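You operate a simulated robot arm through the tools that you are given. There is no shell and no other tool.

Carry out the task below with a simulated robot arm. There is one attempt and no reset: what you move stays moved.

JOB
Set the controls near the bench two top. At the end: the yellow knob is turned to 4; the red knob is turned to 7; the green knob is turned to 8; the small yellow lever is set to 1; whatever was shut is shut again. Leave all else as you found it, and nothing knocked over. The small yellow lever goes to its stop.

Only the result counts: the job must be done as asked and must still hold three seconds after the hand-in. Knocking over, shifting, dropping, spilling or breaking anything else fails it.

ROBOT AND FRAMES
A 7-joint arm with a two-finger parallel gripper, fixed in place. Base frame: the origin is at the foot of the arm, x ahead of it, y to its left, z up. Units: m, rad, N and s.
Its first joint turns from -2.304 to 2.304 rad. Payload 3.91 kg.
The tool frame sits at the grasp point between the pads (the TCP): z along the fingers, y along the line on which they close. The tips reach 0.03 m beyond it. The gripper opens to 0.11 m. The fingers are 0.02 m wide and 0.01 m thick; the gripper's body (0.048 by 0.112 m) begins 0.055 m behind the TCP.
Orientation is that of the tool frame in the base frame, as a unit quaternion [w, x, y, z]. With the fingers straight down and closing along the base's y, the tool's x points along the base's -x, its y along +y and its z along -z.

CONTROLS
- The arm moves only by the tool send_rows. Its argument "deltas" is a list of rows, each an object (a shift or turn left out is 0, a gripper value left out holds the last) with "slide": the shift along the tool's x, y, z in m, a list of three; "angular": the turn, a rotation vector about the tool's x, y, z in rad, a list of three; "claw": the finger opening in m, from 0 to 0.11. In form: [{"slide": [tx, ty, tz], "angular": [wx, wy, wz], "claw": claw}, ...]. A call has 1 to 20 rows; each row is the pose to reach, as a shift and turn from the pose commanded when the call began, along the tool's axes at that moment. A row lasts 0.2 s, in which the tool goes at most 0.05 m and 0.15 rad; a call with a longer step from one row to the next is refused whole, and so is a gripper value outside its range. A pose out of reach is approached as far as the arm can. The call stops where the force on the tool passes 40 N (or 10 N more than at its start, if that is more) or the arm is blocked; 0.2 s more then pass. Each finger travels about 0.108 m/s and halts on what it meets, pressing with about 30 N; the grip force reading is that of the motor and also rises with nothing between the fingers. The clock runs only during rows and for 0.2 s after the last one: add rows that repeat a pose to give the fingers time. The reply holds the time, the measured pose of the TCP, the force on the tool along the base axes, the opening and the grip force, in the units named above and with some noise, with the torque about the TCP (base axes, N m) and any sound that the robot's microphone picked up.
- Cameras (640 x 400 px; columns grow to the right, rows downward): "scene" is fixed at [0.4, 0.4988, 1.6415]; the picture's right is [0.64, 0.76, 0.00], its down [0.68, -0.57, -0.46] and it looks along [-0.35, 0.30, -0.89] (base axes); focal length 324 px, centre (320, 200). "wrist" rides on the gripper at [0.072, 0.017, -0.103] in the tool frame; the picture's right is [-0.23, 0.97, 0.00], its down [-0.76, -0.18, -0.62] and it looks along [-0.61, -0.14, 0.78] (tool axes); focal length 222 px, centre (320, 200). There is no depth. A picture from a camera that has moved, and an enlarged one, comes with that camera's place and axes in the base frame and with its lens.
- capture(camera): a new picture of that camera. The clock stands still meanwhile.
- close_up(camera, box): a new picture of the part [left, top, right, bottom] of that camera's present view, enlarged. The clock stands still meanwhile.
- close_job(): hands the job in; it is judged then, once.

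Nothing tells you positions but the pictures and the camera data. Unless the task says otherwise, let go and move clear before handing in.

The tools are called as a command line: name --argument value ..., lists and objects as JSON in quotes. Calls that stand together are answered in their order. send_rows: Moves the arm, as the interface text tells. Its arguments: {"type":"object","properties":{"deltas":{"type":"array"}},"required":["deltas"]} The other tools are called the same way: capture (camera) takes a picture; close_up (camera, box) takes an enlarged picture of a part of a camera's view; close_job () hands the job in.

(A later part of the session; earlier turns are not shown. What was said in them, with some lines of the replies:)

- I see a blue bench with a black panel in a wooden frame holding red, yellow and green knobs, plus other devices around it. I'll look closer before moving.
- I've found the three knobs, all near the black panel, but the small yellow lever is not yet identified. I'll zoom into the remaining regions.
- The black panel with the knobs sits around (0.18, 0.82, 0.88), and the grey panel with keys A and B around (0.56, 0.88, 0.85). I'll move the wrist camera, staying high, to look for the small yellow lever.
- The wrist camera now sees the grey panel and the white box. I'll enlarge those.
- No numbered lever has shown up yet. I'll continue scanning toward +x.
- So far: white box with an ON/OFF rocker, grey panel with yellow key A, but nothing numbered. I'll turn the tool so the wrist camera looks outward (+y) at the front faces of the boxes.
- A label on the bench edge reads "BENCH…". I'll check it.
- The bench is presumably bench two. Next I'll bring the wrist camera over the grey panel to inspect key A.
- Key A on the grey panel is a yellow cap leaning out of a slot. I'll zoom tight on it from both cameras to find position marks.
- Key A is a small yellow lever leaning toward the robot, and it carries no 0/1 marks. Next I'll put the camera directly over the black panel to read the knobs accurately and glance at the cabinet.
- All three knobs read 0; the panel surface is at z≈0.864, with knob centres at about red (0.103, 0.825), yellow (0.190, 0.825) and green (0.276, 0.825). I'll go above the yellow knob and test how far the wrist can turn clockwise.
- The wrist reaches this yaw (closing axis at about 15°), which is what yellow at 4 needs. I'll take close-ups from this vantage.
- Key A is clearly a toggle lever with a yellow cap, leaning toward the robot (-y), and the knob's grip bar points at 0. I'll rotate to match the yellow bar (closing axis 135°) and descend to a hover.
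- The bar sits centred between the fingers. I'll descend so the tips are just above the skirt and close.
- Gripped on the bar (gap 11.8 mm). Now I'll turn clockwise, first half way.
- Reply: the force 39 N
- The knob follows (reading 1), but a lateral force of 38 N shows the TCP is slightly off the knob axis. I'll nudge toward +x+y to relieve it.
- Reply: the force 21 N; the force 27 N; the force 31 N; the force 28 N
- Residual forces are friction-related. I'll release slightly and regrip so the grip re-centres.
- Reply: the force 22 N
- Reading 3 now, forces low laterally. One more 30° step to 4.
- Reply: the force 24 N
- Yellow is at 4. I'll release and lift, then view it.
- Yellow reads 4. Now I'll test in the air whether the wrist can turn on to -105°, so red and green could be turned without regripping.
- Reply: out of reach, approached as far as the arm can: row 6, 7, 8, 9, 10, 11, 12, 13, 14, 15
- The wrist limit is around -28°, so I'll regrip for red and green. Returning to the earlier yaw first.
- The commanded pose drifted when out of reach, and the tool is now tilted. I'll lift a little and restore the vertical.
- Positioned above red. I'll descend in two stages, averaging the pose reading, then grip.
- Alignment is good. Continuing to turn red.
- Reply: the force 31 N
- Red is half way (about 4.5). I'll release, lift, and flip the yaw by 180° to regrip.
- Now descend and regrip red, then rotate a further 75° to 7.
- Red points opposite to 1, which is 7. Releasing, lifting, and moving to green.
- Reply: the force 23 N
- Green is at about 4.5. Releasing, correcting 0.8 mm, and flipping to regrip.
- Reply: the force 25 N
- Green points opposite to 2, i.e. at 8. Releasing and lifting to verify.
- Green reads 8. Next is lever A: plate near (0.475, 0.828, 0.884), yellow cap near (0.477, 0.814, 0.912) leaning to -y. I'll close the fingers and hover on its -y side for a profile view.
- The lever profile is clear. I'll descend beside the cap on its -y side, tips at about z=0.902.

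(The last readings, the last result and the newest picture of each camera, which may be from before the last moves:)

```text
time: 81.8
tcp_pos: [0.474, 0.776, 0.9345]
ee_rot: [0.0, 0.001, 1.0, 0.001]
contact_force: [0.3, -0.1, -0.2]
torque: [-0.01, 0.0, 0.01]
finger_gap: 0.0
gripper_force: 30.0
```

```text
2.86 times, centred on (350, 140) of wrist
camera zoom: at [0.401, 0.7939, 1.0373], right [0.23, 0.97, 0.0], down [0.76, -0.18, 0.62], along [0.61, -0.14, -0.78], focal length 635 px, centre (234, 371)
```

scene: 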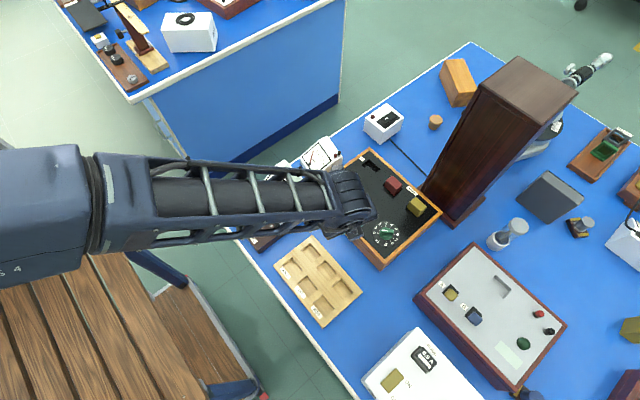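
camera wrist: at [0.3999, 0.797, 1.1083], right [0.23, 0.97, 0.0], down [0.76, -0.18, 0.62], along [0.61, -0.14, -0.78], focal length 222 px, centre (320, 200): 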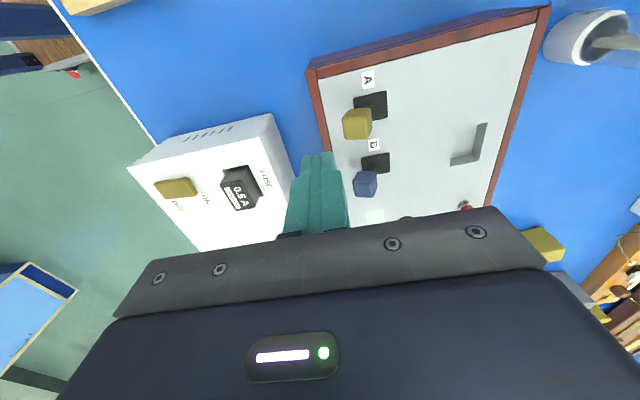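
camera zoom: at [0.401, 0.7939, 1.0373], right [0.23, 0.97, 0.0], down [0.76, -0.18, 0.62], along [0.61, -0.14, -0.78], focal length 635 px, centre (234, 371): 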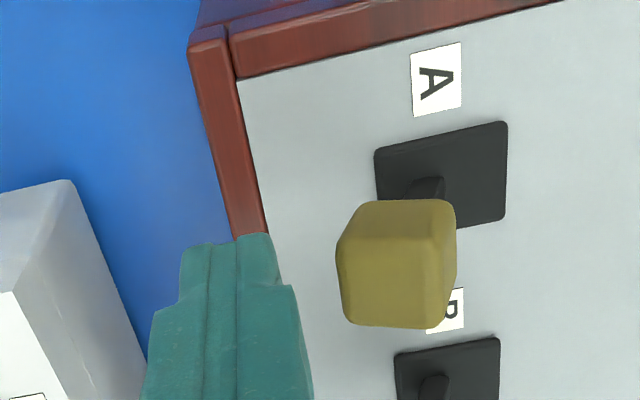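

The finger is beside the cap. Pushing it in +y gradually.

send_rows --deltas '[{"slide": [-0.002, 0.01, 0]}, {"slide": [-0.002, 0.015, 0]}, {"slide": [-0.002, 0.02, 0]}, {"slide": [-0.002, 0.025, 0]}, {"slide": [-0.002, 0.03, 0]}, {"slide": [-0.002, 0.035, 0]}, {"slide": [-0.002, 0.04, 0]}]'

close_up --camera "wrist" --box '[250, 70, 450, 210]'

```text
time: 83.4
tcp_pos: [0.4767, 0.8176, 0.9334]
ee_rot: [0.0, 0.0, 1.0, 0.001]
contact_force: [0.4, 0.2, -0.5]
torque: [0.03, 0.0, 0.0]
finger_gap: 0.0
gripper_force: 29.9
```

```text
2.86 times, centred on (350, 140) of wrist
camera zoom: at [0.4036, 0.8347, 1.0374], right [0.23, 0.97, 0.0], down [0.76, -0.18, 0.62], along [0.61, -0.14, -0.78], focal length 635 px, centre (234, 371)
```

zoom: 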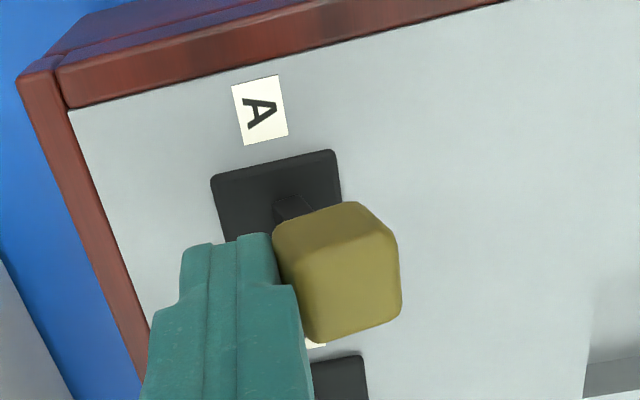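

The lever has gone over to the +y side with no residual force. I'll keep pressing gently until it meets its stop.

send_rows --deltas '[{"slide": [0, 0.002, 0]}, {"slide": [0, 0.004, 0]}, {"slide": [0, 0.004, 0]}]'

send_rows --deltas '[{"slide": [0, 0.002, 0]}, {"slide": [0, 0.004, 0]}, {"slide": [0, 0.004, 0]}]'

close_up --camera "wrist" --box '[250, 70, 450, 210]'

```text
time: 84.2
tcp_pos: [0.4775, 0.82, 0.9335]
ee_rot: [0.0, 0.0, 1.0, 0.001]
contact_force: [-0.5, 0.0, -0.5]
torque: [-0.01, 0.01, 0.03]
finger_gap: 0.0
gripper_force: 29.5
```

```text
time: 85.0
tcp_pos: [0.4755, 0.8245, 0.9347]
ee_rot: [0.0, 0.001, 1.0, -0.001]
contact_force: [-4.4, -21.6, 1.7]
torque: [-0.47, 0.11, 0.06]
finger_gap: 0.0002
gripper_force: 30.3
```

```text
2.86 times, centred on (350, 140) of wrist
camera zoom: at [0.4033, 0.8416, 1.0376], right [0.23, 0.97, 0.0], down [0.76, -0.18, 0.62], along [0.61, -0.14, -0.78], focal length 635 px, centre (234, 371)
```

zoom: 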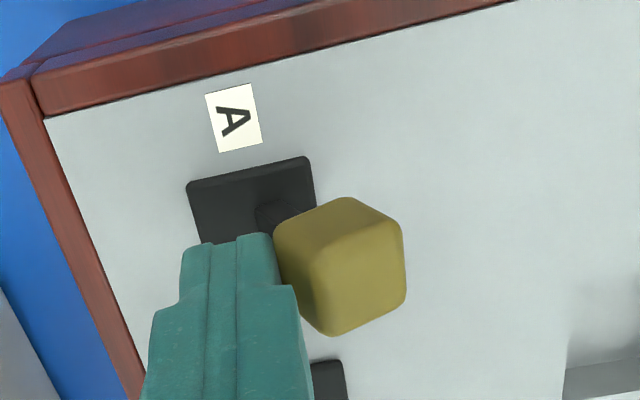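

The force rose to 21 N, so the lever is at its stop. I'll back off, lift clear, and inspect everything.

send_rows --deltas '[{"slide": [0, -0.01, 0]}, {"slide": [0, -0.025, 0]}, {"slide": [0, -0.04, 0]}, {"slide": [0, -0.04, -0.04]}, {"slide": [0, -0.04, -0.08]}, {"slide": [0, -0.04, -0.12]}, {"slide": [0, -0.04, -0.16]}, {"slide": [0, -0.04, -0.16]}]'

send_rows --deltas '[{"slide": [0.03, -0.03, 0]}, {"slide": [0.06, -0.06, 0]}, {"slide": [0.09, -0.09, -0.03]}, {"slide": [0.12, -0.12, -0.06]}, {"slide": [0.15, -0.15, -0.09]}, {"slide": [0.18, -0.15, -0.11]}, {"slide": [0.21, -0.15, -0.11]}, {"slide": [0.24, -0.15, -0.11]}, {"slide": [0.27, -0.15, -0.11]}, {"slide": [0.3, -0.15, -0.11]}, {"slide": [0.33, -0.12, -0.11]}, {"slide": [0.36, -0.12, -0.11]}]'

capture --camera "scene"

close_up --camera "scene" --box '[430, 260, 520, 340]'

close_up --camera "scene" --box '[300, 140, 450, 270]'

```text
time: 86.8
tcp_pos: [0.4757, 0.7845, 1.0949]
ee_rot: [0.0, 0.0, 1.0, 0.0]
contact_force: [-0.3, -0.7, -0.6]
torque: [0.02, 0.0, 0.03]
finger_gap: 0.0001
gripper_force: 29.9
```

```text
refused: row 3 steps farther than a row can; nothing moved
```

```text
taken
```

scene: 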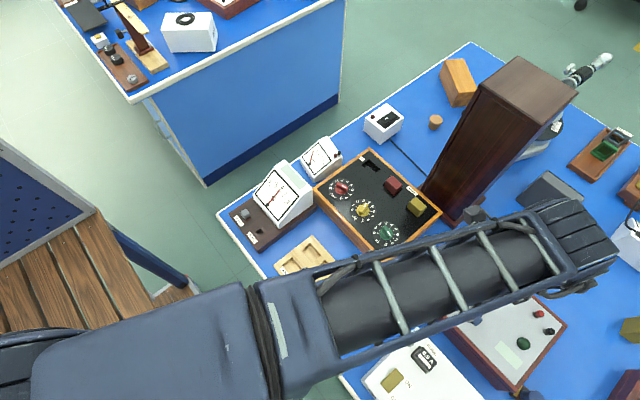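

```text
5.00 times, centred on (475, 300) of scene
camera zoom: at [0.4, 0.4988, 1.6415], right [0.64, 0.76, 0.0], down [0.68, -0.57, -0.46], along [-0.35, 0.3, -0.89], focal length 1619 px, centre (-455, -300)
```

zoom: 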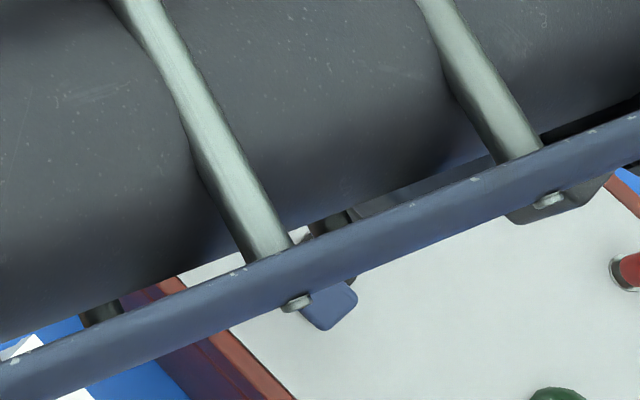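

```text
3.08 times, centred on (375, 205) of scene
camera zoom: at [0.4, 0.4988, 1.6415], right [0.64, 0.76, 0.0], down [0.68, -0.57, -0.46], along [-0.35, 0.3, -0.89], focal length 996 px, centre (151, 185)
```

zoom: 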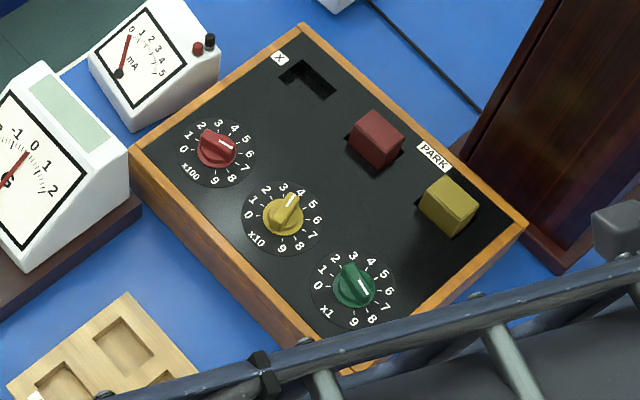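

Knobs look right. I'll move the arm clear with smaller steps so the scene camera can see the lever.

send_rows --deltas '[{"slide": [0.025, -0.025, -0.02]}, {"slide": [0.05, -0.05, -0.04]}, {"slide": [0.075, -0.075, -0.06]}, {"slide": [0.1, -0.1, -0.08]}, {"slide": [0.13, -0.12, -0.1]}, {"slide": [0.165, -0.13, -0.12]}, {"slide": [0.2, -0.14, -0.14]}, {"slide": [0.24, -0.14, -0.15]}, {"slide": [0.28, -0.14, -0.15]}, {"slide": [0.32, -0.14, -0.15]}, {"slide": [0.36, -0.14, -0.15], "claw": 0.11}, {"slide": [0.37, -0.14, -0.15]}]'

capture --camera "scene"

close_up --camera "scene" --box '[430, 260, 520, 340]'

close_up --camera "scene" --box '[400, 240, 580, 400]'

capture --camera "wrist"

close_up --camera "wrist" --box '[360, 0, 520, 150]'

```text
time: 89.4
tcp_pos: [0.1066, 0.6464, 1.2465]
ee_rot: [0.0, 0.0, 1.0, 0.0]
contact_force: [0.0, -0.9, 0.1]
torque: [0.01, 0.03, -0.01]
finger_gap: 0.1102
gripper_force: 0.0
```

```text
taken
```

scene: 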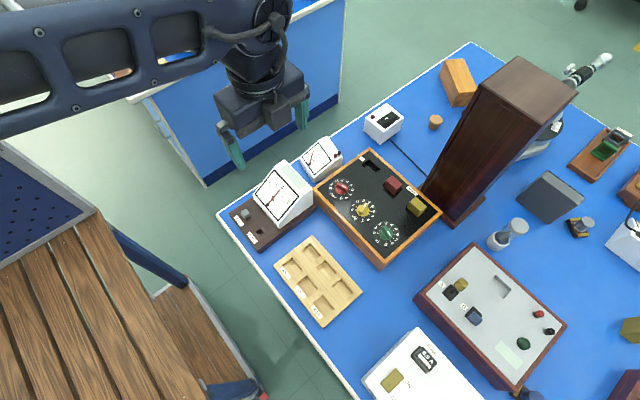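

```text
5.00 times, centred on (475, 300) of scene
camera zoom: at [0.4, 0.4988, 1.6415], right [0.64, 0.76, 0.0], down [0.68, -0.57, -0.46], along [-0.35, 0.3, -0.89], focal length 1619 px, centre (-455, -300)
```

zoom: 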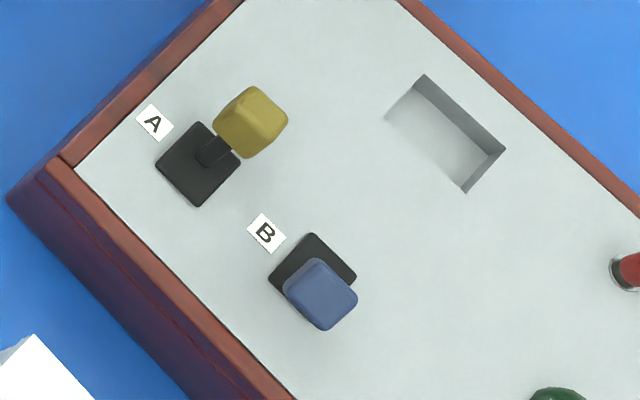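

```text
2.50 times, centred on (490, 320) of scene
camera zoom: at [0.4, 0.4988, 1.6415], right [0.64, 0.76, 0.0], down [0.68, -0.57, -0.46], along [-0.35, 0.3, -0.89], focal length 809 px, centre (-105, -100)
```

zoom: 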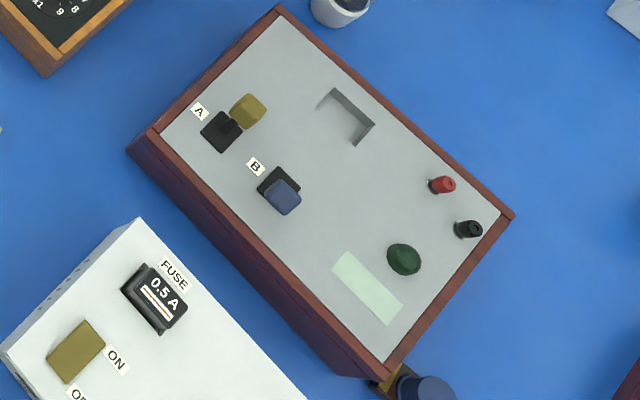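

```text
taken
camera wrist: at [0.0333, 0.6643, 1.3499], right [0.23, 0.97, 0.0], down [0.76, -0.18, 0.62], along [0.61, -0.14, -0.78], focal length 222 px, centre (320, 200)
```

wrist: 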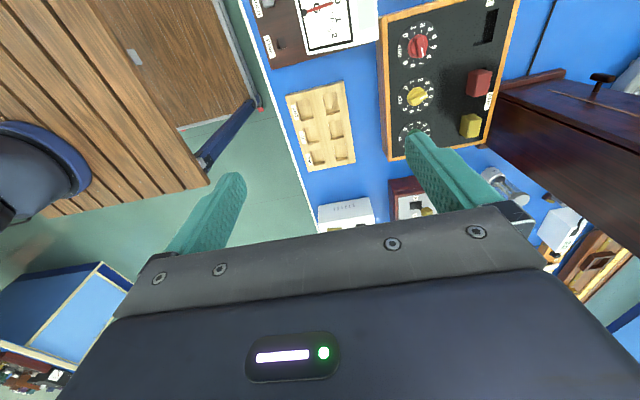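

```text
2.67 times, centred on (440, 75) of wrist
camera zoom: at [0.0333, 0.6643, 1.3499], right [0.23, 0.97, 0.0], down [0.76, -0.18, 0.62], along [0.61, -0.14, -0.78], focal length 592 px, centre (0, 533)
```

zoom: 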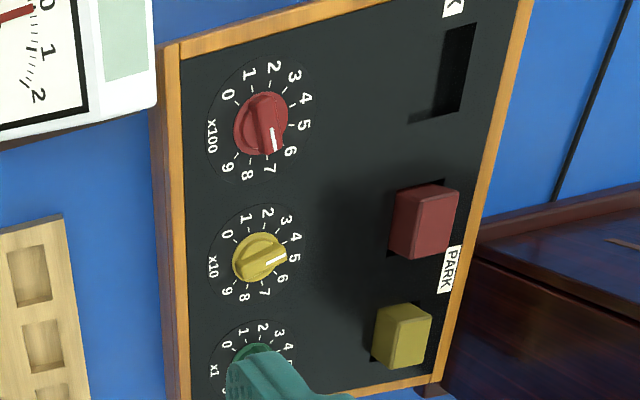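

Everything appears in place and no box has shifted. A last tight check of the three knobs' marks.

close_up --camera "scene" --box '[322, 170, 362, 206]'

close_up --camera "scene" --box '[344, 192, 384, 228]'

close_up --camera "scene" --box '[366, 214, 406, 250]'

```text
11.11 times, centred on (342, 188) of scene
camera zoom: at [0.4, 0.4988, 1.6415], right [0.64, 0.76, 0.0], down [0.68, -0.57, -0.46], along [-0.35, 0.3, -0.89], focal length 3597 px, centre (76, 333)
```

zoom: 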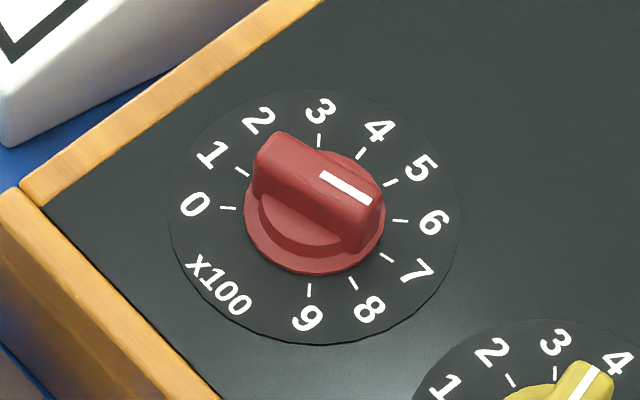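

```text
11.11 times, centred on (364, 210) of scene
camera zoom: at [0.4, 0.4988, 1.6415], right [0.64, 0.76, 0.0], down [0.68, -0.57, -0.46], along [-0.35, 0.3, -0.89], focal length 3597 px, centre (-169, 89)
```

zoom: 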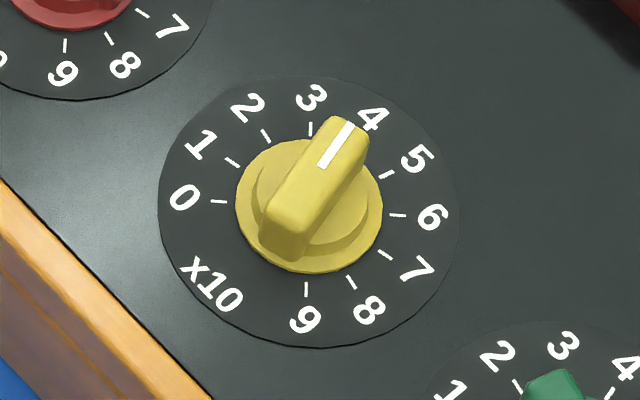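

```text
11.11 times, centred on (386, 232) of scene
camera zoom: at [0.4, 0.4988, 1.6415], right [0.64, 0.76, 0.0], down [0.68, -0.57, -0.46], along [-0.35, 0.3, -0.89], focal length 3597 px, centre (-413, -156)
```

zoom: 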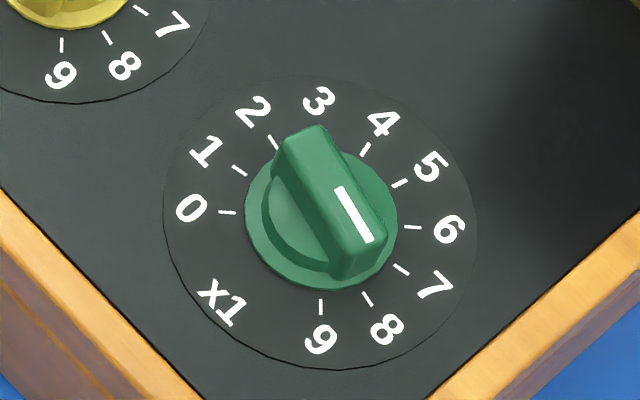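

The red knob reads 7, yellow 4 and green 8. The small yellow lever A is thrown over against its stop. I opened nothing, no boxes have shifted, and the arm is back clear with the gripper open, so I'm handing in.

Lever A has no 0/1 marks. I took 1 to be the position away from the robot, opposite where it started.

close_job

```text
The job is handed in.
```

I set all four controls and handed the job in. The one uncertain point is which end of the small yellow lever counts as 1.

- **Knobs:** yellow is at 4, red at 7 and green at 8. I checked them in close-up after letting go, and each mark looks within a few degrees of its tick.
- **Small yellow lever:** I took this to be lever A on the grey panel. I pushed it away from the robot until it met its stop. It has no 0/1 marks, so I assumed 1 is the position opposite where it started.
- **Everything else:** nothing needed opening, so there was nothing to shut again. In the final pictures nothing looks moved or knocked over, and the arm is clear of the bench with the gripper open.
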